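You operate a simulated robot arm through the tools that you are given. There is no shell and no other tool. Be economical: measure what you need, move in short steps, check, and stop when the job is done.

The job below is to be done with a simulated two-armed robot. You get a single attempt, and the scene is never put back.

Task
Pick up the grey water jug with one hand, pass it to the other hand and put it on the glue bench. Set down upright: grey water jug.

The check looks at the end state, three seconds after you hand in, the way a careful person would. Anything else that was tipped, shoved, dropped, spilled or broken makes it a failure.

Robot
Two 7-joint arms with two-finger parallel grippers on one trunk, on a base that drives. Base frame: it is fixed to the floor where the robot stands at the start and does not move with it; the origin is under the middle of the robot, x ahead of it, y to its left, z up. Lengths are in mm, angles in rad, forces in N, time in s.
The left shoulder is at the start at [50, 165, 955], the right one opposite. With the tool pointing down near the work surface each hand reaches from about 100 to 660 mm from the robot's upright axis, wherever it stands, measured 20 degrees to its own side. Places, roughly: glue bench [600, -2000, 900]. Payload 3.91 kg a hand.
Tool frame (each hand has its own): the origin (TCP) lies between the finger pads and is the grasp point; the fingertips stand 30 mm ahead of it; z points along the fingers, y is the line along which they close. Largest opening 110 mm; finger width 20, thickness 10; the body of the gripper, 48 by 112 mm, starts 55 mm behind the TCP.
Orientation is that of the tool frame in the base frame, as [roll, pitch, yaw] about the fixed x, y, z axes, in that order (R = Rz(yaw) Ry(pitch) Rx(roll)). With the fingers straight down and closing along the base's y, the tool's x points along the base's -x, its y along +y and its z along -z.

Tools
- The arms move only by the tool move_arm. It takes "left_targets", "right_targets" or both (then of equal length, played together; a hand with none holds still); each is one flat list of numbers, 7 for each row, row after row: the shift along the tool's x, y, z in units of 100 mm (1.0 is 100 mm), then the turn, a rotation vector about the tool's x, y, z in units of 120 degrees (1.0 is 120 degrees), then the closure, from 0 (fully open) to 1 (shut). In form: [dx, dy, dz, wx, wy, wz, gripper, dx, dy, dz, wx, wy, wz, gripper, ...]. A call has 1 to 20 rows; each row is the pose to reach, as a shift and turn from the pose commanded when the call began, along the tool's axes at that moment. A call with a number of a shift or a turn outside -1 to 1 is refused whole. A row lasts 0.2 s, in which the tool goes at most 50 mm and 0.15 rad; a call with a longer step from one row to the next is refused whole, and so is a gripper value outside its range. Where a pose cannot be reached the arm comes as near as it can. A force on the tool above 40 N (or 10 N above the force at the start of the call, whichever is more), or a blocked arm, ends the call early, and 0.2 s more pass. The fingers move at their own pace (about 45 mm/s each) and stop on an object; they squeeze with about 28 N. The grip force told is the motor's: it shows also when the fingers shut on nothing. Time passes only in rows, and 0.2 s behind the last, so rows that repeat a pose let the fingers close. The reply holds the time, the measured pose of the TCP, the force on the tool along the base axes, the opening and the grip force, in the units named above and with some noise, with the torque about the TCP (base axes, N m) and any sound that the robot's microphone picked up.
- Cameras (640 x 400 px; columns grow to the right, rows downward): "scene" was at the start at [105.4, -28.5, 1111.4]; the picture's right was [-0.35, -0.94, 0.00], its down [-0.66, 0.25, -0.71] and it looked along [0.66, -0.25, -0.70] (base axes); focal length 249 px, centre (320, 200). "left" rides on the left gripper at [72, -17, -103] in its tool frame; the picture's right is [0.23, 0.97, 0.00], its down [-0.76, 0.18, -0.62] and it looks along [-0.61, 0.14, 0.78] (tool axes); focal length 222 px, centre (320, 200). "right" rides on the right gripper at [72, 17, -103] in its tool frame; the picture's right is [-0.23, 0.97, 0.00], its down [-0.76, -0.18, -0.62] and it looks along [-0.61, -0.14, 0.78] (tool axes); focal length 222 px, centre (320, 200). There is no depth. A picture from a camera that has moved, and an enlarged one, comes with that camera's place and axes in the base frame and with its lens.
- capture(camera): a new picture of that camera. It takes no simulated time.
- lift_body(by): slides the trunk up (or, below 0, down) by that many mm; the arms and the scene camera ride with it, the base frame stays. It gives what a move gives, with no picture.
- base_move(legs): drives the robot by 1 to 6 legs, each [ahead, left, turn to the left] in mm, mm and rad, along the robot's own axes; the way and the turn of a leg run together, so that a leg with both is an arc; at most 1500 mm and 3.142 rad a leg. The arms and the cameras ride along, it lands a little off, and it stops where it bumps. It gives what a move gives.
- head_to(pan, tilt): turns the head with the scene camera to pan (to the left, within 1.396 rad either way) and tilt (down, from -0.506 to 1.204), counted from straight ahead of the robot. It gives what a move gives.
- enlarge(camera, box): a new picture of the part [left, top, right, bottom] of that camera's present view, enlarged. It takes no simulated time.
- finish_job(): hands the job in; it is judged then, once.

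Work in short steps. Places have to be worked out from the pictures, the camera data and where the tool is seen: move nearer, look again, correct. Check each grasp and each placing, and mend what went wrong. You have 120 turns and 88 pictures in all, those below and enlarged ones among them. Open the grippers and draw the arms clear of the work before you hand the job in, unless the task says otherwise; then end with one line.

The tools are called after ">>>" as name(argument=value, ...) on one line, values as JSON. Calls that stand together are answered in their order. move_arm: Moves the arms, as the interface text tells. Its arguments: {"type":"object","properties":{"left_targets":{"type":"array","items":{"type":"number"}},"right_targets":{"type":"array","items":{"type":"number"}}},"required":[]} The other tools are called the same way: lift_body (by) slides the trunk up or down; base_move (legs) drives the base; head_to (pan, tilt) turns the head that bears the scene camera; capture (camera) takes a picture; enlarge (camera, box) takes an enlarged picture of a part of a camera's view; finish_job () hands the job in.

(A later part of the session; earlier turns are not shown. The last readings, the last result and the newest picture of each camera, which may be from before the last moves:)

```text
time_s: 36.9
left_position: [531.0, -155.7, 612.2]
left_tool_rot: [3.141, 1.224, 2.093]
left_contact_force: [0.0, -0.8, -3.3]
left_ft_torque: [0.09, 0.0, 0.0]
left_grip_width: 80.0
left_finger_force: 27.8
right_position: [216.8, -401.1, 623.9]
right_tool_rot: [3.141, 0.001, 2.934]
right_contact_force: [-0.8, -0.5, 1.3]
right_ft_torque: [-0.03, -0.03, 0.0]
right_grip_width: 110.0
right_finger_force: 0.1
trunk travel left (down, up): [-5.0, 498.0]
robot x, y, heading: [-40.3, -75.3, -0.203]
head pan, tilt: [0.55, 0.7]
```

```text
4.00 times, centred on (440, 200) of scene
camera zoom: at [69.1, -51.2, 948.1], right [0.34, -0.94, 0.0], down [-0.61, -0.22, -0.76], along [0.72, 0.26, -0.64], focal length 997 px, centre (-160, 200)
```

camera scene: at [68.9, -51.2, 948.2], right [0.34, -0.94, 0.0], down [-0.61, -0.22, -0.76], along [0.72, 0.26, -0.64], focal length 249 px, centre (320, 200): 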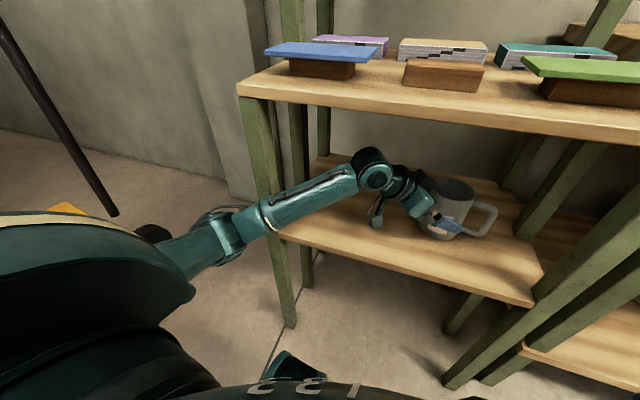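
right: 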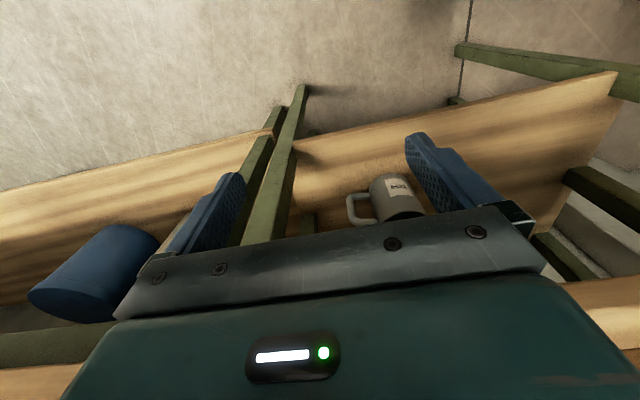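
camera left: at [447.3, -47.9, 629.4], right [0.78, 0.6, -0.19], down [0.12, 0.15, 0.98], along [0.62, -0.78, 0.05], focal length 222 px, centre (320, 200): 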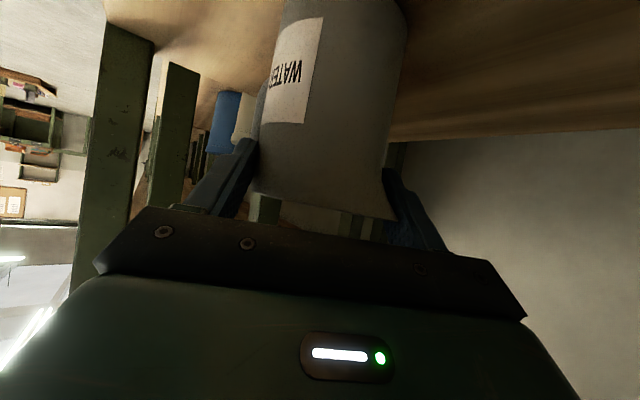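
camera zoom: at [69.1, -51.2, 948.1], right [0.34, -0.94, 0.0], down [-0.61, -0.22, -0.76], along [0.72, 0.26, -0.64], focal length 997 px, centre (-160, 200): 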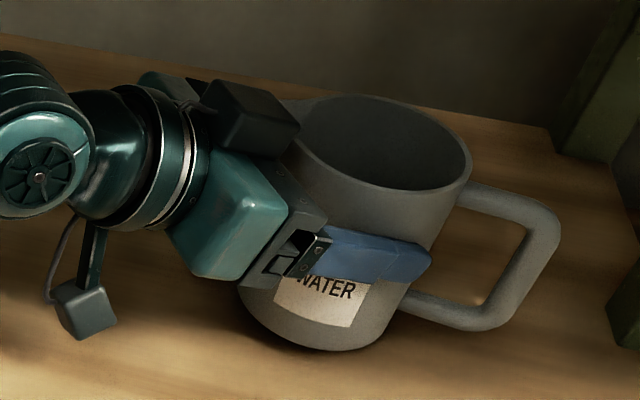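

The jug seems to have risen this time: its base moved up and the tool carries 3.3 N. I'll lift another 20 mm and compare.

>>> move_arm(left_targets=[-0.047, 0, -0.017, 0, 0, 0, 1, -0.094, 0, -0.034, 0, 0, 0, 1, -0.14, 0, -0.051, 0, 0, 0, 1, -0.188, 0, -0.068, 0, 0, 0, 1, -0.188, 0, -0.068, 0, 0, 0, 1])

>>> enlarge(camera="left", box=[160, 30, 480, 230])

>>> enlarge(camera="scene", box=[360, 150, 520, 250])

```text
time_s: 38.1
left_position: [530.4, -157.2, 632.8]
left_tool_rot: [3.14, 1.221, 2.095]
left_contact_force: [0.0, -0.1, -2.0]
left_ft_torque: [0.1, 0.03, 0.0]
left_grip_width: 80.1
left_finger_force: 28.3
right_position: [217.6, -399.9, 623.5]
right_tool_rot: [-3.141, 0.001, 2.933]
right_contact_force: [-0.7, -0.6, 0.0]
right_ft_torque: [-0.02, 0.0, 0.02]
right_grip_width: 109.7
right_finger_force: 0.1
trunk travel left (down, up): [-5.0, 498.0]
robot x, y, heading: [-37.3, -74.6, -0.207]
head pan, tilt: [0.55, 0.7]
```

```text
2.00 times, centred on (320, 130) of left
camera zoom: at [453.5, -59.0, 599.1], right [0.8, 0.56, -0.21], down [-0.01, 0.37, 0.93], along [0.59, -0.74, 0.3], focal length 444 px, centre (320, 340)
```

zoom: 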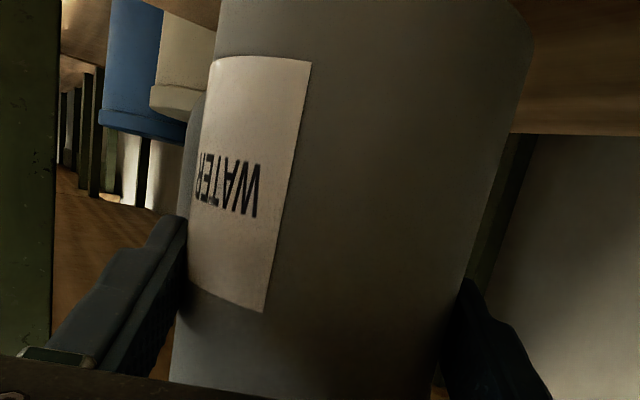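

```text
4.00 times, centred on (440, 200) of scene
camera zoom: at [69.1, -51.2, 948.1], right [0.34, -0.94, 0.0], down [-0.61, -0.22, -0.76], along [0.72, 0.26, -0.64], focal length 997 px, centre (-160, 200)
```

zoom: 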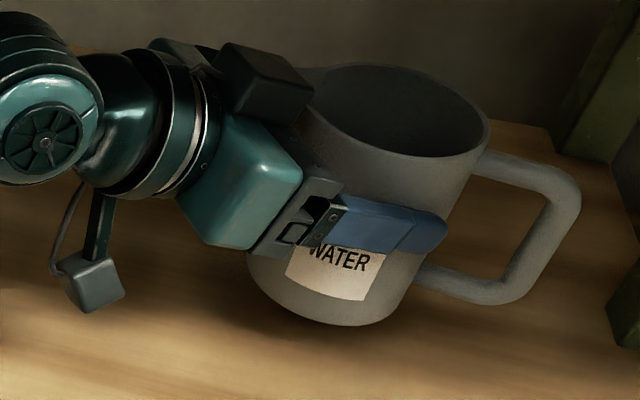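

The grip holds with no relative motion. I'll back the base straight out from the bench with the jug.

>>> base_move(legs=[[-147, -31, 0], [-147, -31, 0]])

>>> capture(camera="scene")

```text
time_s: 40.4
left_position: [228.1, -156.3, 631.8]
left_tool_rot: [3.138, 1.221, 2.093]
left_contact_force: [-0.4, 0.2, -2.9]
left_ft_torque: [0.12, 0.01, 0.0]
left_grip_width: 80.1
left_finger_force: 27.7
right_position: [-85.6, -399.8, 624.1]
right_tool_rot: [-3.141, 0.0, 2.934]
right_contact_force: [0.0, 0.4, -0.3]
right_ft_torque: [-0.01, 0.0, 0.03]
right_grip_width: 110.1
right_finger_force: 0.0
trunk travel left (down, up): [-5.0, 498.0]
robot x, y, heading: [-338.8, -76.1, -0.208]
head pan, tilt: [0.55, 0.7]
```

```text
48 pictures are left
camera scene: at [-233.1, -50.9, 948.1], right [0.34, -0.94, 0.0], down [-0.61, -0.22, -0.76], along [0.72, 0.26, -0.64], focal length 249 px, centre (320, 200)
```

scene: 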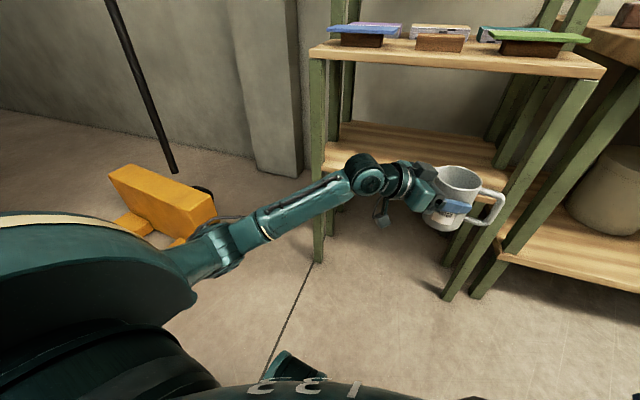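

The jug is held out clear of the bench. The left grip is at mid-height, which leaves no room for the right hand. I'll set it back near the shelf's front, regrip lower, and then let the right hand take it from above.

>>> base_move(legs=[[122, 26, 0], [123, 26, 0]])

>>> capture(camera="scene")

```text
time_s: 42.5
left_position: [476.2, -154.2, 631.2]
left_tool_rot: [3.14, 1.22, 2.094]
left_contact_force: [0.0, 0.9, -3.5]
left_ft_torque: [0.09, 0.03, -0.01]
left_grip_width: 79.9
left_finger_force: 28.1
right_position: [163.0, -398.5, 624.1]
right_tool_rot: [3.141, -0.001, 2.934]
right_contact_force: [-0.7, 0.1, 0.3]
right_ft_torque: [0.0, 0.01, -0.01]
right_grip_width: 110.0
right_finger_force: 0.0
trunk travel left (down, up): [-5.0, 498.0]
robot x, y, heading: [-94.9, -68.9, -0.208]
head pan, tilt: [0.55, 0.7]
```

```text
47 pictures are left
camera scene: at [14.8, -49.4, 948.1], right [0.34, -0.94, 0.0], down [-0.61, -0.22, -0.76], along [0.72, 0.26, -0.64], focal length 249 px, centre (320, 200)
```

scene: 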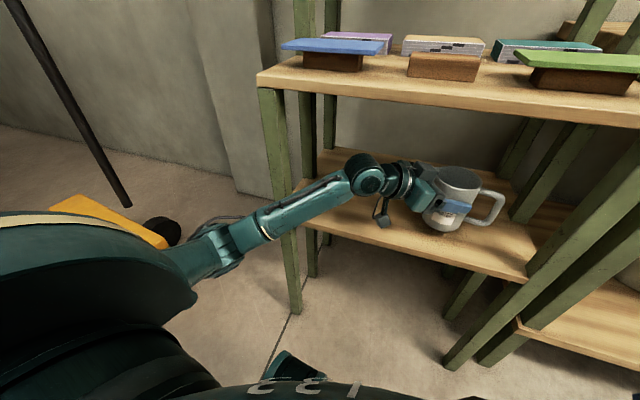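

Jug now at about (480, -161), safely over the shelf. Lowering 29 mm gently.

>>> move_arm(left_targets=[0.08, 0, 0.029, 0, 0, 0, 1, 0.16, 0, 0.058, 0, 0, 0, 1, 0.23, 0, 0.084, 0, 0, 0, 1, 0.254, 0, 0.092, 0, 0, 0, 1, 0.273, 0, 0.099, 0, 0, 0, 1, 0.273, 0, 0.099, 0, 0, 0, 1])

>>> enlarge(camera="scene", box=[380, 150, 540, 250])

```text
time_s: 43.9
left_position: [475.7, -154.2, 602.1]
left_tool_rot: [3.141, 1.221, 2.094]
left_contact_force: [-0.5, 0.5, -3.1]
left_ft_torque: [0.09, 0.02, -0.03]
left_grip_width: 80.1
left_finger_force: 27.5
right_position: [165.0, -399.5, 624.0]
right_tool_rot: [3.141, -0.001, 2.935]
right_contact_force: [-0.8, 0.1, -0.2]
right_ft_torque: [-0.01, 0.01, 0.01]
right_grip_width: 109.7
right_finger_force: 0.1
trunk travel left (down, up): [-5.0, 498.0]
robot x, y, heading: [-96.0, -70.8, -0.207]
head pan, tilt: [0.55, 0.7]
```

```text
4.00 times, centred on (460, 200) of scene
camera zoom: at [14.9, -49.4, 948.1], right [0.34, -0.94, 0.0], down [-0.61, -0.22, -0.76], along [0.72, 0.26, -0.64], focal length 997 px, centre (-240, 200)
```

zoom: 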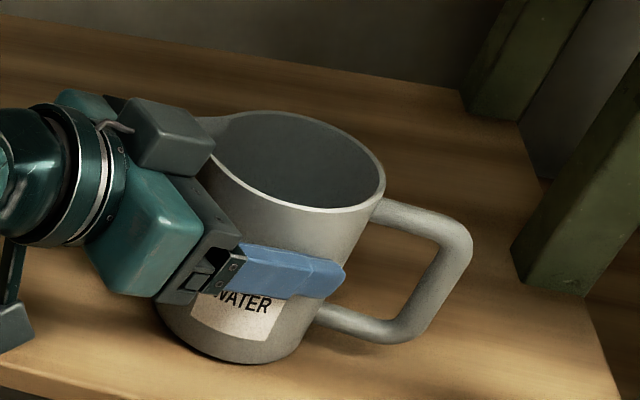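

It still carries the weight (-3.1 N), so it hasn't touched down. I'll lower a little more, in millimetres.

>>> move_arm(left_targets=[0.009, 0, 0.003, 0, 0, 0, 1, 0.019, 0, 0.007, 0, 0, 0, 1, 0.028, 0, 0.01, 0, 0, 0, 1])

```text
time_s: 44.7
left_position: [475.3, -153.9, 600.9]
left_tool_rot: [3.14, 1.225, 2.092]
left_contact_force: [0.9, 0.0, -0.7]
left_ft_torque: [0.0, -0.05, 0.05]
left_grip_width: 79.9
left_finger_force: 28.2
right_position: [163.3, -399.9, 625.4]
right_tool_rot: [3.142, -0.001, 2.932]
right_contact_force: [-0.3, 0.1, 0.2]
right_ft_torque: [-0.04, -0.01, 0.03]
right_grip_width: 110.2
right_finger_force: 0.1
trunk travel left (down, up): [-5.0, 498.0]
robot x, y, heading: [-90.1, -68.3, -0.206]
head pan, tilt: [0.55, 0.7]
```

Touchdown confirmed. I'll open, tilt to 28°, go down 28 mm, and regrip low.

>>> move_arm(left_targets=[0, 0, 0, 0, 0, 0, 0.2, 0, 0, 0, 0, 0, 0, 0, 0, 0, 0, 0, 0, 0, 0, 0.09, 0, 0.02, 0, 0.03, 0, 0, 0.18, 0, 0.045, 0, 0.067, 0, 0, 0.274, 0, 0.067, 0, 0.067, 0, 0, 0.274, 0, 0.067, 0, 0.067, 0, 0])

>>> capture(camera="left")

>>> enlarge(camera="scene", box=[340, 140, 532, 260])

```text
time_s: 46.3
left_position: [474.2, -152.0, 571.0]
left_tool_rot: [-3.141, 1.083, 2.096]
left_contact_force: [0.7, 0.4, -0.3]
left_ft_torque: [0.01, 0.0, 0.0]
left_grip_width: 110.2
left_finger_force: 0.1
right_position: [164.3, -399.2, 623.6]
right_tool_rot: [3.141, 0.001, 2.935]
right_contact_force: [-0.1, -0.6, 1.6]
right_ft_torque: [0.0, 0.02, -0.01]
right_grip_width: 109.8
right_finger_force: 0.1
trunk travel left (down, up): [-5.0, 498.0]
robot x, y, heading: [-95.0, -73.6, -0.211]
head pan, tilt: [0.55, 0.7]
```

```text
45 pictures are left
camera left: at [396.3, -50.9, 556.3], right [0.79, 0.58, -0.2], down [0.06, 0.26, 0.97], along [0.61, -0.77, 0.17], focal length 222 px, centre (320, 200)
```

left: 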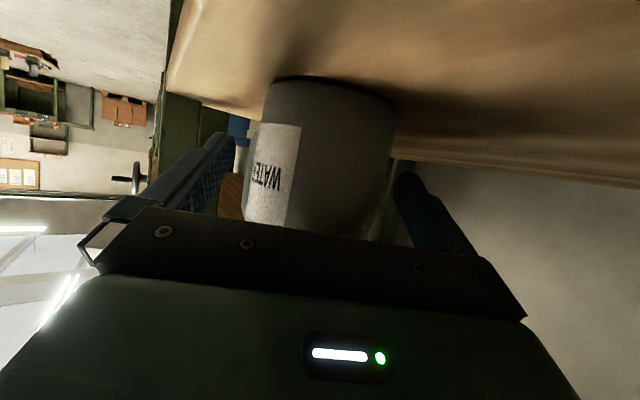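

```text
3.33 times, centred on (436, 200) of scene
camera zoom: at [14.7, -49.3, 948.2], right [0.34, -0.94, 0.0], down [-0.61, -0.22, -0.76], along [0.72, 0.26, -0.64], focal length 831 px, centre (-67, 200)
```

zoom: 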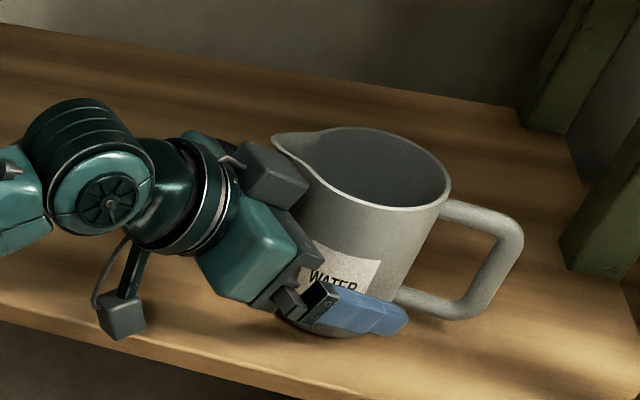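

Well placed, with no contact. Closing on the low grip and lifting 12 mm slowly.

>>> move_arm(left_targets=[0, 0, 0, 0, 0, 0, 1, 0, 0, 0, 0, 0, 0, 1, 0, 0, 0, 0, 0, 0, 1, 0, 0, 0, 0, 0, 0, 1, 0, 0, 0, 0, 0, 0, 1, -0.022, 0, -0.012, 0, 0, 0, 1, -0.044, 0, -0.023, 0, 0, 0, 1, -0.066, 0, -0.035, 0, 0, 0, 1, -0.088, 0, -0.047, 0, 0, 0, 1, -0.106, 0, -0.056, 0, 0, 0, 1])

>>> enlarge(camera="scene", box=[340, 140, 532, 260])

```text
time_s: 48.5
left_position: [475.4, -151.6, 584.6]
left_tool_rot: [3.139, 1.081, 2.097]
left_contact_force: [-0.1, -0.8, -2.7]
left_ft_torque: [0.11, 0.0, 0.01]
left_grip_width: 79.1
left_finger_force: 28.2
right_position: [163.8, -398.6, 624.3]
right_tool_rot: [3.141, -0.001, 2.934]
right_contact_force: [0.2, 0.0, -0.2]
right_ft_torque: [-0.01, 0.01, -0.01]
right_grip_width: 110.0
right_finger_force: 0.0
trunk travel left (down, up): [-5.0, 498.0]
robot x, y, heading: [-93.2, -71.9, -0.206]
head pan, tilt: [0.55, 0.7]
```

```text
3.33 times, centred on (436, 200) of scene
camera zoom: at [14.9, -49.4, 948.1], right [0.34, -0.94, 0.0], down [-0.61, -0.22, -0.76], along [0.72, 0.26, -0.64], focal length 831 px, centre (-67, 200)
```

zoom: 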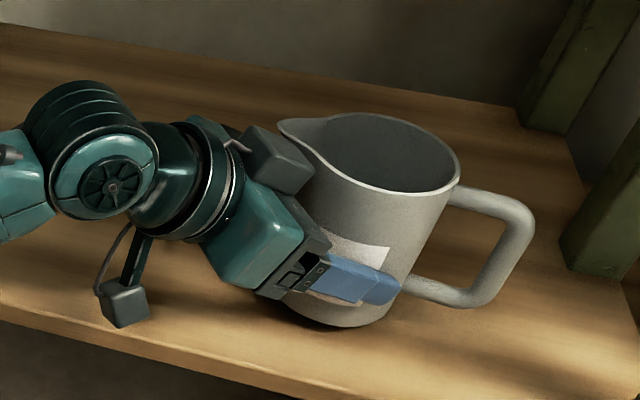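

The jug lifted and is steady. I'll raise it another 20 mm and back out.

>>> move_arm(left_targets=[-0.044, 0, -0.023, 0, 0, 0, 1, -0.088, 0, -0.047, 0, 0, 0, 1, -0.132, 0, -0.07, 0, 0, 0, 1, -0.176, 0, -0.094, 0, 0, 0, 1])

>>> base_move(legs=[[-147, -31, 0], [-147, -31, 0]])

>>> head_to(pan=0.0, tilt=0.75)

>>> capture(camera="scene")

```text
time_s: 49.5
left_position: [474.3, -149.6, 604.1]
left_tool_rot: [3.14, 1.082, 2.095]
left_contact_force: [-0.9, 0.4, -3.0]
left_ft_torque: [0.1, 0.03, -0.03]
left_grip_width: 78.7
left_finger_force: 28.2
right_position: [163.7, -399.9, 623.7]
right_tool_rot: [3.141, 0.0, 2.934]
right_contact_force: [-0.9, 0.2, -0.5]
right_ft_torque: [-0.01, -0.02, 0.01]
right_grip_width: 109.9
right_finger_force: 0.0
trunk travel left (down, up): [-5.0, 498.0]
robot x, y, heading: [-93.0, -75.9, -0.211]
head pan, tilt: [0.55, 0.7]
```

```text
time_s: 51.9
left_position: [171.7, -149.0, 604.5]
left_tool_rot: [-3.142, 1.083, 2.098]
left_contact_force: [0.1, 0.5, -2.8]
left_ft_torque: [0.13, 0.0, -0.01]
left_grip_width: 78.7
left_finger_force: 28.0
right_position: [-137.6, -399.6, 624.2]
right_tool_rot: [-3.141, 0.0, 2.934]
right_contact_force: [-0.9, 0.4, 0.3]
right_ft_torque: [0.03, -0.03, 0.03]
right_grip_width: 109.9
right_finger_force: 0.0
trunk travel left (down, up): [-5.0, 498.0]
robot x, y, heading: [-398.0, -68.3, -0.205]
head pan, tilt: [0.55, 0.7]
```

```text
time_s: 52.9
left_position: [172.0, -149.9, 603.2]
left_tool_rot: [3.14, 1.081, 2.097]
left_contact_force: [-0.5, 0.4, -2.6]
left_ft_torque: [0.15, 0.05, -0.01]
left_grip_width: 78.5
left_finger_force: 27.5
right_position: [-137.2, -398.9, 623.8]
right_tool_rot: [3.14, 0.001, 2.935]
right_contact_force: [0.2, -1.2, 0.3]
right_ft_torque: [0.02, -0.01, -0.02]
right_grip_width: 110.0
right_finger_force: 0.1
trunk travel left (down, up): [-5.0, 498.0]
robot x, y, heading: [-396.5, -71.7, -0.206]
head pan, tilt: [0.0, 0.75]
```

```text
42 pictures are left
camera scene: at [-286.1, -94.7, 943.9], right [-0.2, -0.98, 0.0], down [-0.67, 0.14, -0.73], along [0.72, -0.15, -0.68], focal length 249 px, centre (320, 200)
```

scene: 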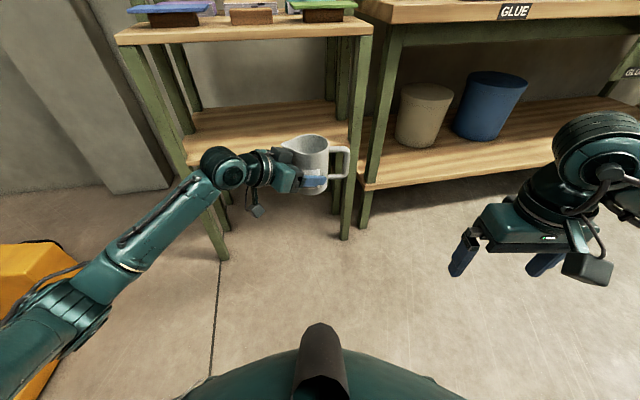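

Held firmly, with the rim at z≈675. I'll bring the jug closer to the robot with the left hand, and at the same time raise the right hand and yaw it so its fingers will straddle the jug above the left fingers.

>>> move_arm(left_targets=[0.05, -0.12, -0.1, 0, 0, 0, 1, 0.1, -0.24, -0.19, 0, 0, 0, 1, 0.15, -0.36, -0.29, 0, 0, 0, 1, 0.2, -0.48, -0.38, 0, 0, 0, 1, 0.25, -0.6, -0.48, 0, 0, 0, 1, 0.3, -0.72, -0.58, 0, 0, 0, 1, 0.36, -0.85, -0.68, 0, 0, 0, 1, 0.41, -0.965, -0.77, 0, 0, 0, 1], right_targets=[0, 0, -0.12, 0, 0, 0.05, 0, 0, 0, -0.25, 0, 0, 0.1, 0, 0, 0, -0.37, 0, 0, 0.15, 0, 0, 0, -0.5, 0, 0, 0.2, 0, 0, 0, -0.62, 0, 0, 0.25, 0, 0, 0, -0.75, 0, 0, 0.3, 0, 0, 0, -0.87, 0, 0, 0.35, 0, 0, 0, -1.0, 0, 0, 0.401, 0])

>>> capture(camera="scene")

```text
time_s: 54.7
left_position: [43.5, -122.2, 603.5]
left_tool_rot: [3.141, 1.081, 2.1]
left_contact_force: [0.0, 0.0, -3.3]
left_ft_torque: [0.11, 0.03, 0.0]
left_grip_width: 78.4
left_finger_force: 28.2
right_position: [-136.9, -398.2, 724.0]
right_tool_rot: [-3.142, -0.001, 2.095]
right_contact_force: [0.2, 0.0, 0.2]
right_ft_torque: [0.0, 0.01, -0.02]
right_grip_width: 109.9
right_finger_force: 0.0
trunk travel left (down, up): [-5.0, 498.0]
robot x, y, heading: [-395.8, -70.5, -0.205]
head pan, tilt: [0.0, 0.75]
```

```text
41 pictures are left
camera scene: at [-286.1, -94.7, 943.8], right [-0.2, -0.98, 0.0], down [-0.67, 0.14, -0.73], along [0.72, -0.15, -0.68], focal length 249 px, centre (320, 200)
```

scene: 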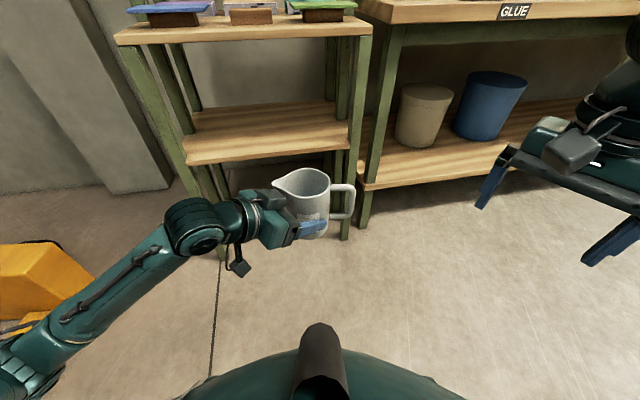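

>>> enlarge(camera="scene", box=[232, 150, 392, 250])

>>> capture(camera="left")

```text
4.00 times, centred on (312, 200) of scene
camera zoom: at [-286.1, -94.7, 943.8], right [-0.2, -0.98, 0.0], down [-0.67, 0.14, -0.73], along [0.72, -0.15, -0.68], focal length 997 px, centre (352, 200)
```

zoom: 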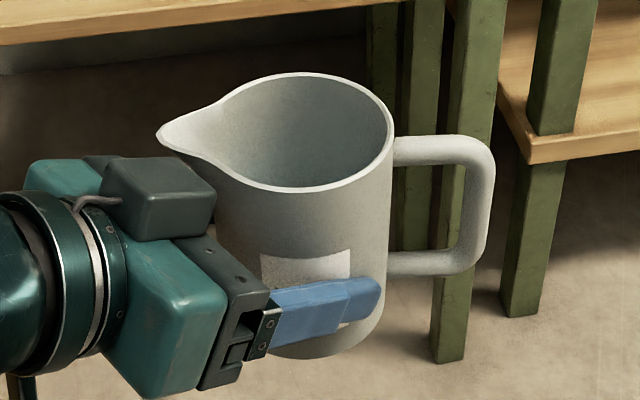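

```text
39 pictures are left
camera left: at [-34.1, -22.8, 587.5], right [0.79, 0.58, -0.2], down [0.06, 0.25, 0.97], along [0.61, -0.77, 0.17], focal length 222 px, centre (320, 200)
```

left: 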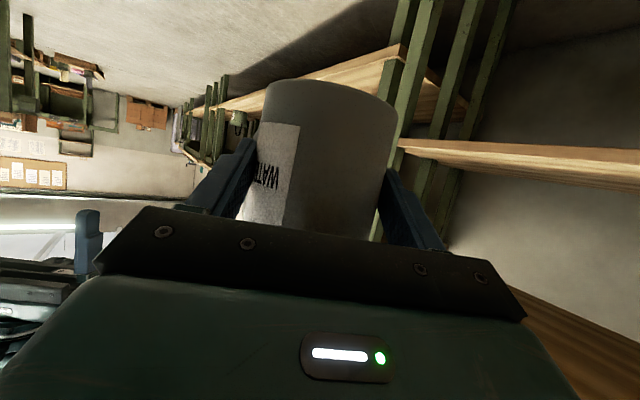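

From three views, the jug axis is at about (53, -140) with the rim at z≈671. I'll bring the right hand over it at a safe height.

>>> move_arm(right_targets=[0.14, 0.32, -0.05, 0, 0, 0, 0, 0.28, 0.65, -0.1, 0, 0, 0, 0, 0.43, 0.98, -0.15, 0, 0, 0, 0])

>>> move_arm(right_targets=[0.14, 0.32, 0, 0, 0, 0, 0, 0.28, 0.65, 0, 0, 0, 0, 0, 0.43, 0.98, 0, 0, 0, 0, 0])

>>> capture(camera="scene")

```text
time_s: 55.5
left_position: [45.5, -123.0, 602.4]
left_tool_rot: [3.14, 1.08, 2.098]
left_contact_force: [-0.3, -0.6, -2.7]
left_ft_torque: [0.12, 0.02, 0.0]
left_grip_width: 78.4
left_finger_force: 27.6
right_position: [-74.5, -311.1, 737.6]
right_tool_rot: [-3.14, 0.003, 2.094]
right_contact_force: [-0.1, 0.2, 0.6]
right_ft_torque: [0.01, -0.02, -0.02]
right_grip_width: 110.1
right_finger_force: 0.0
trunk travel left (down, up): [-5.0, 498.0]
robot x, y, heading: [-398.7, -73.2, -0.206]
head pan, tilt: [0.0, 0.75]
```

```text
time_s: 56.3
left_position: [44.2, -122.6, 603.9]
left_tool_rot: [3.141, 1.079, 2.099]
left_contact_force: [-0.4, -0.9, -3.1]
left_ft_torque: [0.08, -0.02, 0.0]
left_grip_width: 78.6
left_finger_force: 28.2
right_position: [-10.7, -224.9, 738.1]
right_tool_rot: [3.14, 0.002, 2.096]
right_contact_force: [0.5, -0.2, 1.0]
right_ft_torque: [0.0, -0.01, -0.03]
right_grip_width: 110.3
right_finger_force: 0.1
trunk travel left (down, up): [-5.0, 498.0]
robot x, y, heading: [-391.3, -76.9, -0.206]
head pan, tilt: [0.0, 0.75]
```

```text
38 pictures are left
camera scene: at [-286.2, -94.8, 943.9], right [-0.2, -0.98, 0.0], down [-0.67, 0.14, -0.73], along [0.72, -0.15, -0.68], focal length 249 px, centre (320, 200)
```

scene: 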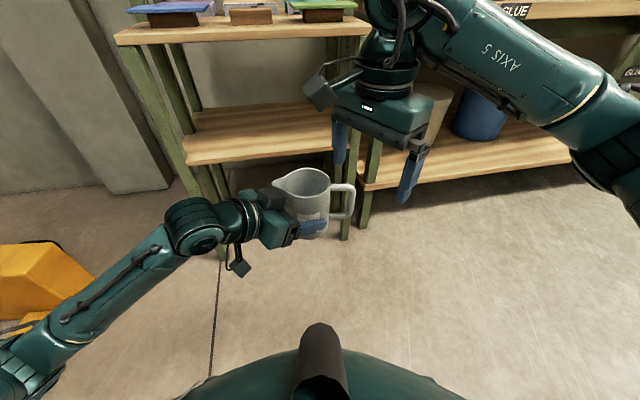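

Remaining shift is about (64, 85). I'll complete it at height, then check centring with both cameras.

>>> move_arm(right_targets=[0.14, 0.32, 0, 0, 0, 0, 0, 0.28, 0.65, 0, 0, 0, 0, 0, 0.416, 0.98, 0, 0, 0, 0, 0])

>>> capture(camera="right")

>>> enlarge(camera="scene", box=[200, 50, 440, 250])

```text
time_s: 57.1
left_position: [43.3, -123.7, 604.1]
left_tool_rot: [3.14, 1.081, 2.098]
left_contact_force: [-0.1, 0.1, -3.2]
left_ft_torque: [0.11, 0.03, -0.01]
left_grip_width: 78.3
left_finger_force: 27.9
right_position: [53.2, -139.9, 737.8]
right_tool_rot: [-3.14, 0.0, 2.096]
right_contact_force: [0.1, 0.0, 1.2]
right_ft_torque: [0.03, 0.01, 0.02]
right_grip_width: 109.8
right_finger_force: 0.0
trunk travel left (down, up): [-5.0, 498.0]
robot x, y, heading: [-395.0, -72.1, -0.205]
head pan, tilt: [0.0, 0.75]
```

```text
37 pictures are left
camera right: at [31.7, -68.2, 843.5], right [0.96, 0.29, 0.0], down [0.23, -0.75, 0.62], along [0.18, -0.6, -0.78], focal length 222 px, centre (320, 200)
```

right: 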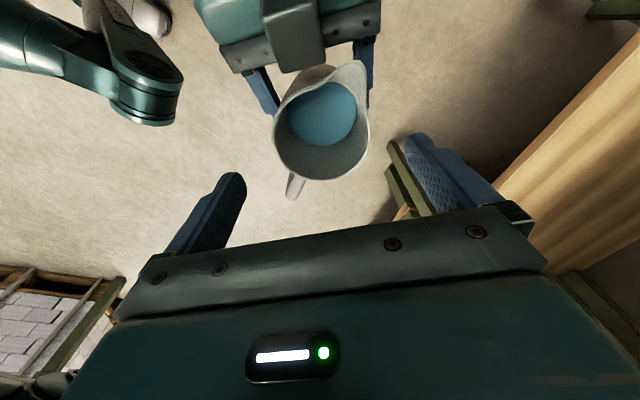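

```text
2.00 times, centred on (320, 150) of scene
camera zoom: at [-286.2, -94.8, 943.9], right [-0.2, -0.98, 0.0], down [-0.67, 0.14, -0.73], along [0.72, -0.15, -0.68], focal length 498 px, centre (320, 300)
```

zoom: 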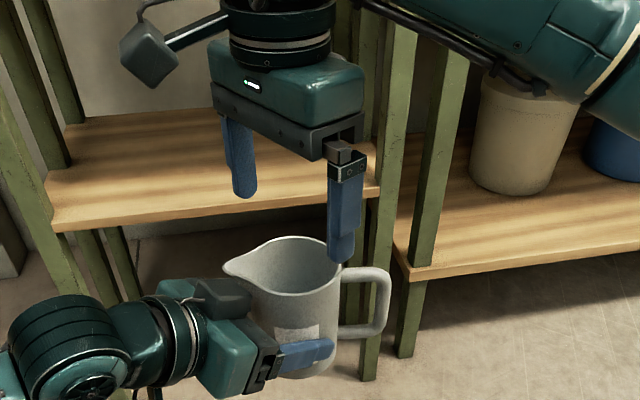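

The right camera confirms the jug is centred within about 2 mm, with the water level. I'll descend with open fingers to TCP z≈648, keeping above the left fingers.

>>> move_arm(right_targets=[0, 0.02, 0.15, 0, 0, 0, 0, 0, 0.02, 0.3, 0, 0, 0, 0, 0, 0.02, 0.45, 0, 0, 0, 0, 0, 0.02, 0.6, 0, 0, 0, 0, 0, 0.02, 0.75, 0, 0, 0, 0, 0, 0.02, 0.9, 0, 0, 0, 0])

>>> enlarge(camera="scene", box=[216, 110, 408, 260])

>>> capture(camera="right")

```text
time_s: 58.5
left_position: [44.1, -122.1, 602.2]
left_tool_rot: [3.14, 1.08, 2.097]
left_contact_force: [0.4, 0.4, -3.2]
left_ft_torque: [0.12, 0.03, -0.03]
left_grip_width: 78.5
left_finger_force: 27.7
right_position: [54.9, -139.4, 648.7]
right_tool_rot: [-3.141, -0.001, 2.097]
right_contact_force: [-1.7, 0.1, 0.3]
right_ft_torque: [-0.03, 0.04, 0.0]
right_grip_width: 109.9
right_finger_force: 0.0
trunk travel left (down, up): [-5.0, 498.0]
robot x, y, heading: [-395.5, -69.5, -0.205]
head pan, tilt: [0.0, 0.75]
```

```text
2.67 times, centred on (312, 185) of scene
camera zoom: at [-286.2, -94.7, 943.9], right [-0.2, -0.98, 0.0], down [-0.67, 0.14, -0.73], along [0.72, -0.15, -0.68], focal length 665 px, centre (341, 240)
```

zoom: 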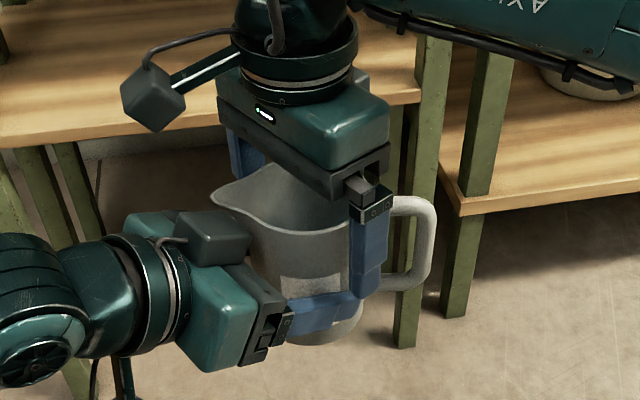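

```text
34 pictures are left
camera right: at [32.5, -67.9, 753.5], right [0.96, 0.29, 0.0], down [0.23, -0.75, 0.62], along [0.18, -0.6, -0.78], focal length 222 px, centre (320, 200)
```

right: 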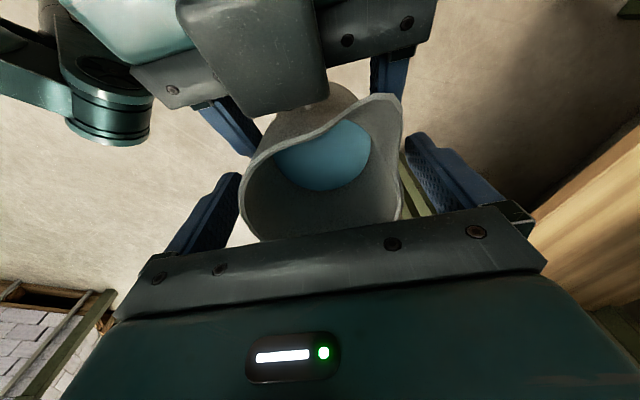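

The right fingers straddle the wall, clear of the handle and just above the left fingers. Closing the right hand.

>>> move_arm(right_targets=[0, 0, 0, 0, 0, 0, 1, 0, 0, 0, 0, 0, 0, 1, 0, 0, 0, 0, 0, 0, 1, 0, 0, 0, 0, 0, 0, 1, 0, 0, 0, 0, 0, 0, 1])

>>> enlarge(camera="scene", box=[216, 110, 408, 260])

```text
time_s: 59.7
left_position: [45.9, -123.2, 603.6]
left_tool_rot: [3.14, 1.081, 2.097]
left_contact_force: [0.7, 0.7, -2.0]
left_ft_torque: [0.06, 0.1, 0.06]
left_grip_width: 78.6
left_finger_force: 28.0
right_position: [54.0, -139.6, 648.3]
right_tool_rot: [3.14, -0.002, 2.096]
right_contact_force: [-1.2, -0.8, 0.9]
right_ft_torque: [0.0, -0.07, -0.03]
right_grip_width: 79.7
right_finger_force: 28.1
trunk travel left (down, up): [-5.0, 498.0]
robot x, y, heading: [-397.8, -70.4, -0.207]
head pan, tilt: [0.0, 0.75]
```

```text
2.67 times, centred on (312, 185) of scene
camera zoom: at [-286.1, -94.7, 943.9], right [-0.2, -0.98, 0.0], down [-0.67, 0.14, -0.73], along [0.72, -0.15, -0.68], focal length 665 px, centre (341, 240)
```

zoom: 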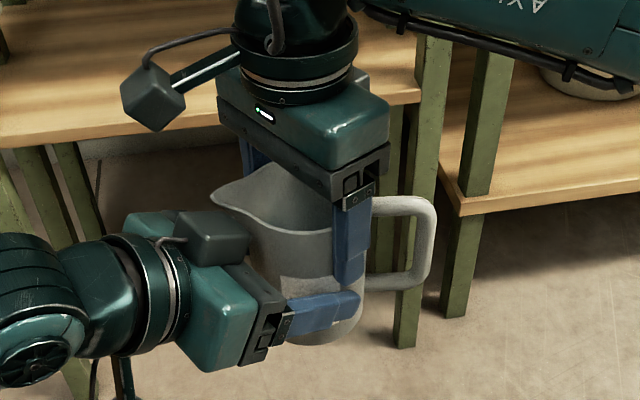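

The right grip is at 79.7 mm with 28 N. Now opening the left hand, with the right holding still.

>>> move_arm(left_targets=[0, 0, 0, 0, 0, 0, 0.2, 0, 0, 0, 0, 0, 0, 0, 0, 0, 0, 0, 0, 0, 0, 0, 0, 0, 0, 0, 0, 0])

>>> enlarge(camera="scene", box=[216, 110, 408, 260])

```text
time_s: 60.7
left_position: [44.9, -122.2, 604.0]
left_tool_rot: [3.14, 1.082, 2.099]
left_contact_force: [0.2, 0.9, 0.3]
left_ft_torque: [-0.01, 0.04, 0.06]
left_grip_width: 109.9
left_finger_force: 0.1
right_position: [53.7, -139.8, 649.1]
right_tool_rot: [-3.141, -0.001, 2.094]
right_contact_force: [0.2, 0.1, 0.1]
right_ft_torque: [0.04, 0.01, -0.01]
right_grip_width: 79.6
right_finger_force: 28.6
trunk travel left (down, up): [-5.0, 498.0]
robot x, y, heading: [-399.2, -73.0, -0.202]
head pan, tilt: [0.0, 0.75]
```

```text
2.67 times, centred on (312, 185) of scene
camera zoom: at [-286.1, -94.7, 943.9], right [-0.2, -0.98, 0.0], down [-0.67, 0.14, -0.73], along [0.72, -0.15, -0.68], focal length 665 px, centre (341, 240)
```

zoom: 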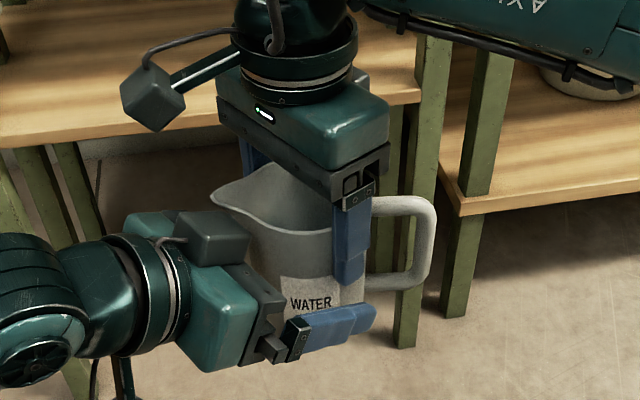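

The jug stays in place in the right hand. I'll retract the left hand horizontally, slightly downward, and check.

>>> move_arm(left_targets=[0.06, 0, -0.08, 0, 0, 0, 0, 0.14, 0, -0.19, 0, 0, 0, 0, 0.24, 0, -0.35, 0, 0, 0, 0, 0.34, 0, -0.55, 0, 0, 0, 0, 0.45, 0, -0.75, 0, 0, 0, 0, 0.55, 0, -0.95, 0, 0, 0, 0])

>>> capture(camera="scene")

```text
time_s: 62.1
left_position: [-9.4, -28.7, 600.0]
left_tool_rot: [-3.141, 1.082, 2.099]
left_contact_force: [-0.1, 0.1, -0.5]
left_ft_torque: [-0.01, 0.0, 0.0]
left_grip_width: 110.2
left_finger_force: 0.1
right_position: [55.0, -138.8, 648.1]
right_tool_rot: [-3.141, 0.0, 2.096]
right_contact_force: [-0.4, -0.7, -0.5]
right_ft_torque: [0.05, 0.0, 0.0]
right_grip_width: 79.5
right_finger_force: 27.9
trunk travel left (down, up): [-5.0, 498.0]
robot x, y, heading: [-397.1, -71.1, -0.206]
head pan, tilt: [0.0, 0.75]
```

```text
31 pictures are left
camera scene: at [-286.1, -94.7, 943.8], right [-0.2, -0.98, 0.0], down [-0.67, 0.14, -0.73], along [0.72, -0.15, -0.68], focal length 249 px, centre (320, 200)
```

scene: 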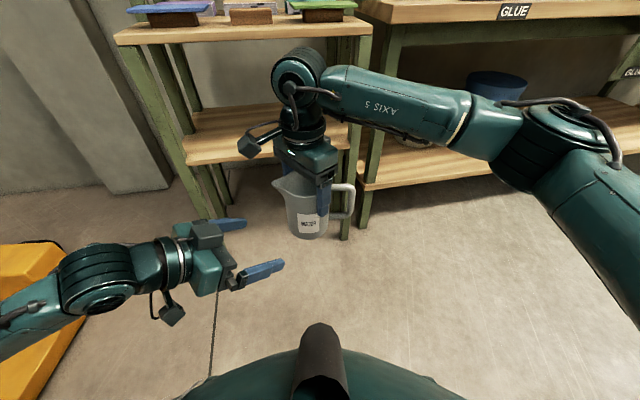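

The handover succeeded and the right hand alone holds the jug. I'll raise the trunk and look toward the glue bench.

>>> lift_body(by=400)

>>> head_to(pan=-0.75, tilt=0.5)

>>> capture(camera="scene")

```text
time_s: 65.9
left_position: [-9.7, -28.1, 999.4]
left_tool_rot: [3.139, 1.082, 2.097]
left_contact_force: [-0.1, -0.2, -0.4]
left_ft_torque: [-0.03, 0.0, -0.01]
left_grip_width: 109.9
left_finger_force: 0.0
right_position: [54.4, -139.3, 1048.7]
right_tool_rot: [3.14, 0.001, 2.097]
right_contact_force: [-0.4, -0.5, -3.6]
right_ft_torque: [0.06, 0.01, 0.01]
right_grip_width: 79.3
right_finger_force: 28.6
trunk travel left (down, up): [-405.0, 98.0]
robot x, y, heading: [-397.0, -71.7, -0.203]
head pan, tilt: [0.0, 0.75]
```

```text
time_s: 67.0
left_position: [-10.7, -29.0, 999.3]
left_tool_rot: [3.139, 1.081, 2.097]
left_contact_force: [0.7, 0.0, 0.1]
left_ft_torque: [0.01, -0.02, -0.02]
left_grip_width: 110.5
left_finger_force: 0.1
right_position: [55.1, -139.5, 1048.0]
right_tool_rot: [3.14, 0.0, 2.096]
right_contact_force: [-0.2, -0.3, -3.1]
right_ft_torque: [0.08, -0.01, 0.0]
right_grip_width: 79.4
right_finger_force: 28.1
trunk travel left (down, up): [-405.0, 98.0]
robot x, y, heading: [-395.2, -69.5, -0.2]
head pan, tilt: [-0.75, 0.499]
```

```text
30 pictures are left
camera scene: at [-314.6, -152.1, 1365.8], right [-0.82, -0.58, 0.0], down [-0.28, 0.39, -0.88], along [0.51, -0.72, -0.48], focal length 249 px, centre (320, 200)
```

scene: 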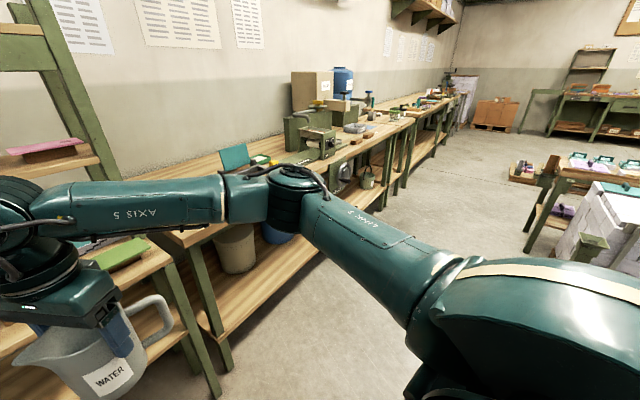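

The right hand carries the jug (-3 N). I'll turn square to the benches and slide right to find the one labelled for glue.

>>> base_move(legs=[[0, 0, 0.2], [0, -700, 0]])

>>> head_to(pan=-0.45, tilt=0.55)

>>> capture(camera="scene")

```text
time_s: 74.3
left_position: [-27.8, -650.6, 1000.8]
left_tool_rot: [3.14, 1.083, 2.307]
left_contact_force: [0.3, -0.3, -0.2]
left_ft_torque: [-0.01, 0.01, 0.0]
left_grip_width: 110.1
left_finger_force: 0.2
right_position: [57.8, -746.0, 1049.3]
right_tool_rot: [-3.141, 0.0, 2.308]
right_contact_force: [0.2, 0.4, -3.5]
right_ft_torque: [0.07, 0.03, -0.01]
right_grip_width: 79.2
right_finger_force: 28.0
trunk travel left (down, up): [-405.0, 98.0]
robot x, y, heading: [-395.1, -778.1, 0.004]
head pan, tilt: [-0.75, 0.499]
```

```text
time_s: 75.1
left_position: [-27.8, -651.2, 1000.0]
left_tool_rot: [3.139, 1.081, 2.308]
left_contact_force: [-0.6, -0.3, 1.3]
left_ft_torque: [0.01, -0.06, -0.01]
left_grip_width: 110.1
left_finger_force: 0.0
right_position: [59.9, -746.5, 1049.3]
right_tool_rot: [-3.141, 0.0, 2.306]
right_contact_force: [0.0, 0.2, -3.0]
right_ft_torque: [0.06, 0.03, -0.01]
right_grip_width: 79.1
right_finger_force: 28.0
trunk travel left (down, up): [-405.0, 98.0]
robot x, y, heading: [-395.8, -775.3, 0.005]
head pan, tilt: [-0.45, 0.55]
```

```text
29 pictures are left
camera scene: at [-285.6, -812.1, 1361.3], right [-0.43, -0.9, 0.0], down [-0.47, 0.23, -0.85], along [0.77, -0.37, -0.52], focal length 249 px, centre (320, 200)
```

scene: 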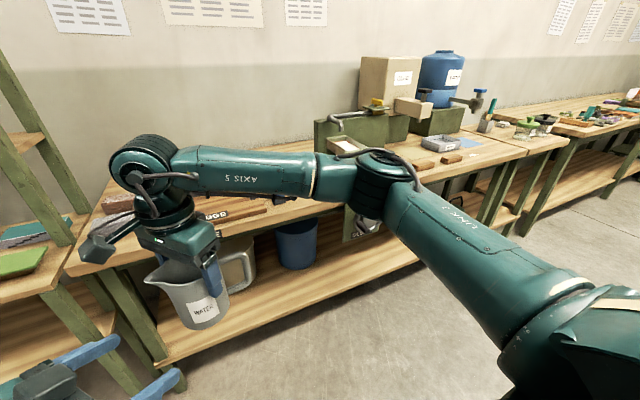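

>>> enlarge(camera="scene", box=[180, 180, 420, 280])

>>> enlarge(camera="scene", box=[310, 50, 640, 250])

```text
2.67 times, centred on (300, 230) of scene
camera zoom: at [-285.6, -812.1, 1361.3], right [-0.43, -0.9, 0.0], down [-0.47, 0.23, -0.85], along [0.77, -0.37, -0.52], focal length 665 px, centre (373, 120)
```

zoom: 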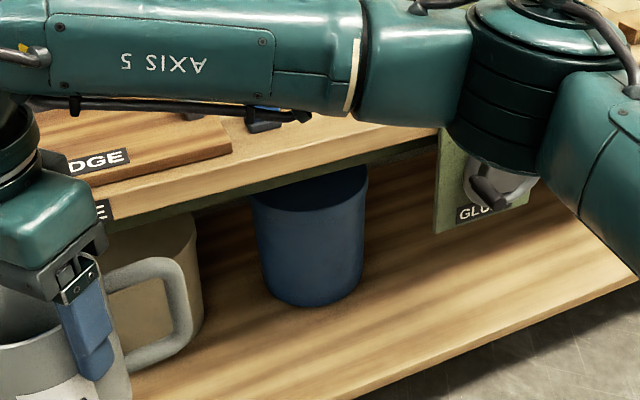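

```text
1.94 times, centred on (475, 150) of scene
camera zoom: at [-285.6, -812.1, 1361.3], right [-0.43, -0.9, 0.0], down [-0.47, 0.23, -0.85], along [0.77, -0.37, -0.52], focal length 483 px, centre (19, 297)
```

zoom: 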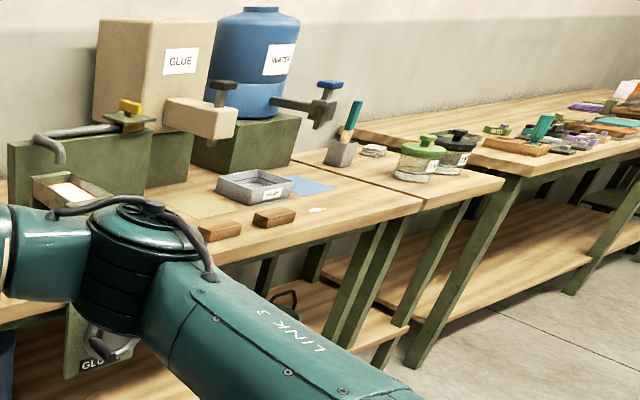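

This long bench carries the GLUE sign and the glue and water dispensers, and it runs to y≈-2400, so it is the glue bench. I'll slide along to its right portion near y=-1950 to find a free spot.

>>> base_move(legs=[[0, -1100, 0]])

>>> head_to(pan=0.1, tilt=0.6)

>>> capture(camera="scene")

```text
time_s: 85.0
left_position: [-27.6, -1750.6, 1000.3]
left_tool_rot: [3.139, 1.083, 2.296]
left_contact_force: [-0.5, -0.2, -0.9]
left_ft_torque: [-0.02, -0.02, 0.05]
left_grip_width: 110.1
left_finger_force: 0.0
right_position: [56.5, -1845.2, 1047.9]
right_tool_rot: [3.141, 0.0, 2.294]
right_contact_force: [0.0, -0.2, -3.5]
right_ft_torque: [0.05, -0.03, -0.03]
right_grip_width: 79.3
right_finger_force: 28.0
trunk travel left (down, up): [-405.0, 98.0]
robot x, y, heading: [-398.7, -1867.8, -0.006]
head pan, tilt: [-0.45, 0.55]
```

```text
time_s: 86.0
left_position: [-26.2, -1749.9, 999.7]
left_tool_rot: [3.14, 1.081, 2.295]
left_contact_force: [-0.5, 0.2, 0.6]
left_ft_torque: [-0.02, -0.01, -0.02]
left_grip_width: 110.0
left_finger_force: 0.1
right_position: [57.7, -1847.1, 1048.5]
right_tool_rot: [-3.141, 0.001, 2.295]
right_contact_force: [1.1, 0.2, -3.5]
right_ft_torque: [0.06, 0.04, 0.0]
right_grip_width: 79.2
right_finger_force: 27.9
trunk travel left (down, up): [-405.0, 98.0]
robot x, y, heading: [-398.1, -1868.0, -0.007]
head pan, tilt: [0.099, 0.6]
```

```text
26 pictures are left
camera scene: at [-280.1, -1859.7, 1356.8], right [0.09, -1.0, 0.0], down [-0.56, -0.05, -0.82], along [0.82, 0.07, -0.57], focal length 249 px, centre (320, 200)
```

scene: 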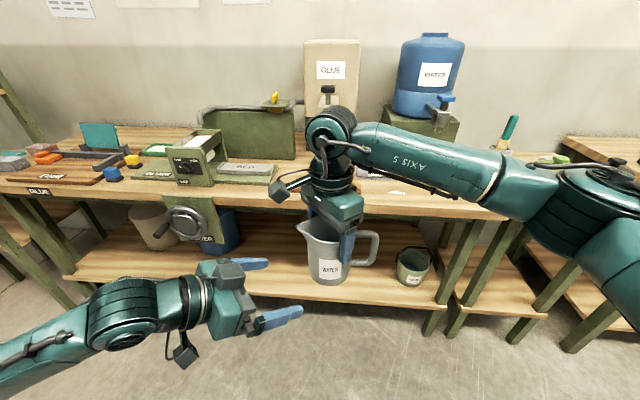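

>>> capture(camera="right")

>>> enlarge(camera="scene", box=[260, 120, 580, 240])

```text
25 pictures are left
camera right: at [22.1, -1779.6, 1153.5], right [0.88, 0.47, 0.0], down [0.37, -0.69, 0.62], along [0.3, -0.55, -0.78], focal length 222 px, centre (320, 200)
```

right: 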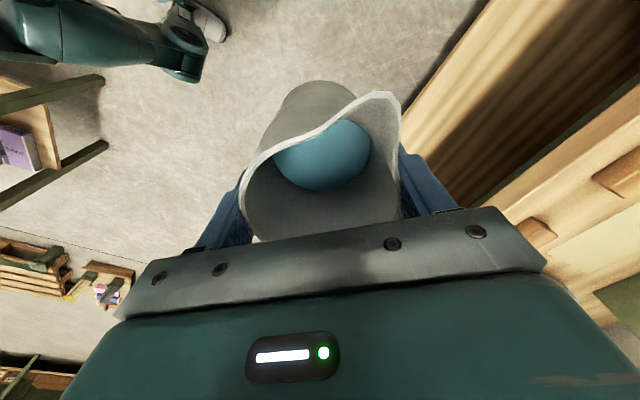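

```text
2.00 times, centred on (420, 180) of scene
camera zoom: at [-280.1, -1859.7, 1356.8], right [0.09, -1.0, 0.0], down [-0.56, -0.05, -0.82], along [0.82, 0.07, -0.57], focal length 498 px, centre (120, 240)
```

zoom: 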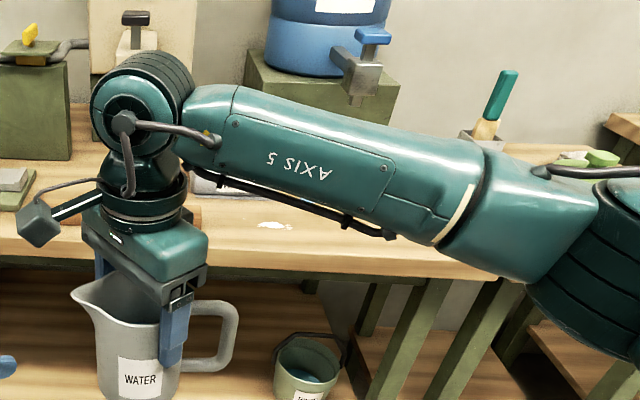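

The bench's front right part, around (500, -2220), looks free: the wood blocks end near y -1970 and a glue smear sits near y -2120. I'll slide right, then go partly forward and check.

>>> base_move(legs=[[0, -373, 0], [250, 0, 0]])

>>> head_to(pan=0.3, tilt=0.75)

>>> capture(camera="scene")

>>> capture(camera="right")

```text
time_s: 91.3
left_position: [223.4, -2127.3, 999.5]
left_tool_rot: [-3.141, 1.081, 2.289]
left_contact_force: [-0.2, 0.3, 0.7]
left_ft_torque: [0.0, 0.02, -0.07]
left_grip_width: 110.0
left_finger_force: 0.1
right_position: [307.1, -2223.6, 1047.7]
right_tool_rot: [-3.14, 0.001, 2.288]
right_contact_force: [0.1, 0.2, -3.0]
right_ft_torque: [0.05, 0.02, 0.02]
right_grip_width: 79.5
right_finger_force: 27.8
trunk travel left (down, up): [-405.0, 98.0]
robot x, y, heading: [-147.5, -2245.5, -0.019]
head pan, tilt: [0.099, 0.6]
```

```text
time_s: 92.0
left_position: [222.5, -2127.0, 1000.5]
left_tool_rot: [3.141, 1.082, 2.287]
left_contact_force: [-0.6, 0.5, 0.1]
left_ft_torque: [-0.01, 0.01, 0.0]
left_grip_width: 110.1
left_finger_force: 0.1
right_position: [307.6, -2224.9, 1048.5]
right_tool_rot: [-3.141, 0.0, 2.286]
right_contact_force: [-0.4, -0.6, -3.4]
right_ft_torque: [0.05, 0.02, -0.02]
right_grip_width: 79.2
right_finger_force: 27.9
trunk travel left (down, up): [-405.0, 98.0]
robot x, y, heading: [-146.1, -2240.7, -0.02]
head pan, tilt: [0.3, 0.75]
```

```text
23 pictures are left
camera scene: at [-39.3, -2219.3, 1343.9], right [0.28, -0.96, 0.0], down [-0.65, -0.19, -0.73], along [0.7, 0.21, -0.68], focal length 249 px, centre (320, 200)
```

scene: 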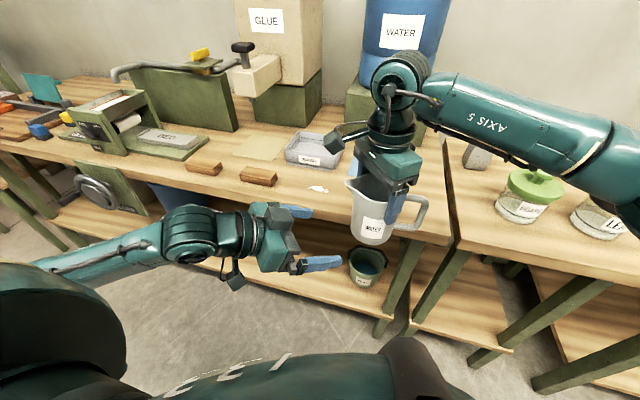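

```text
22 pictures are left
camera right: at [272.0, -2157.2, 1153.5], right [0.88, 0.47, 0.0], down [0.37, -0.69, 0.62], along [0.29, -0.55, -0.78], focal length 222 px, centre (320, 200)
```

right: 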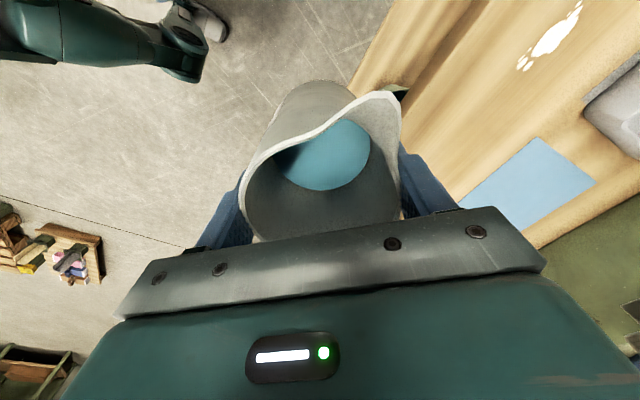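

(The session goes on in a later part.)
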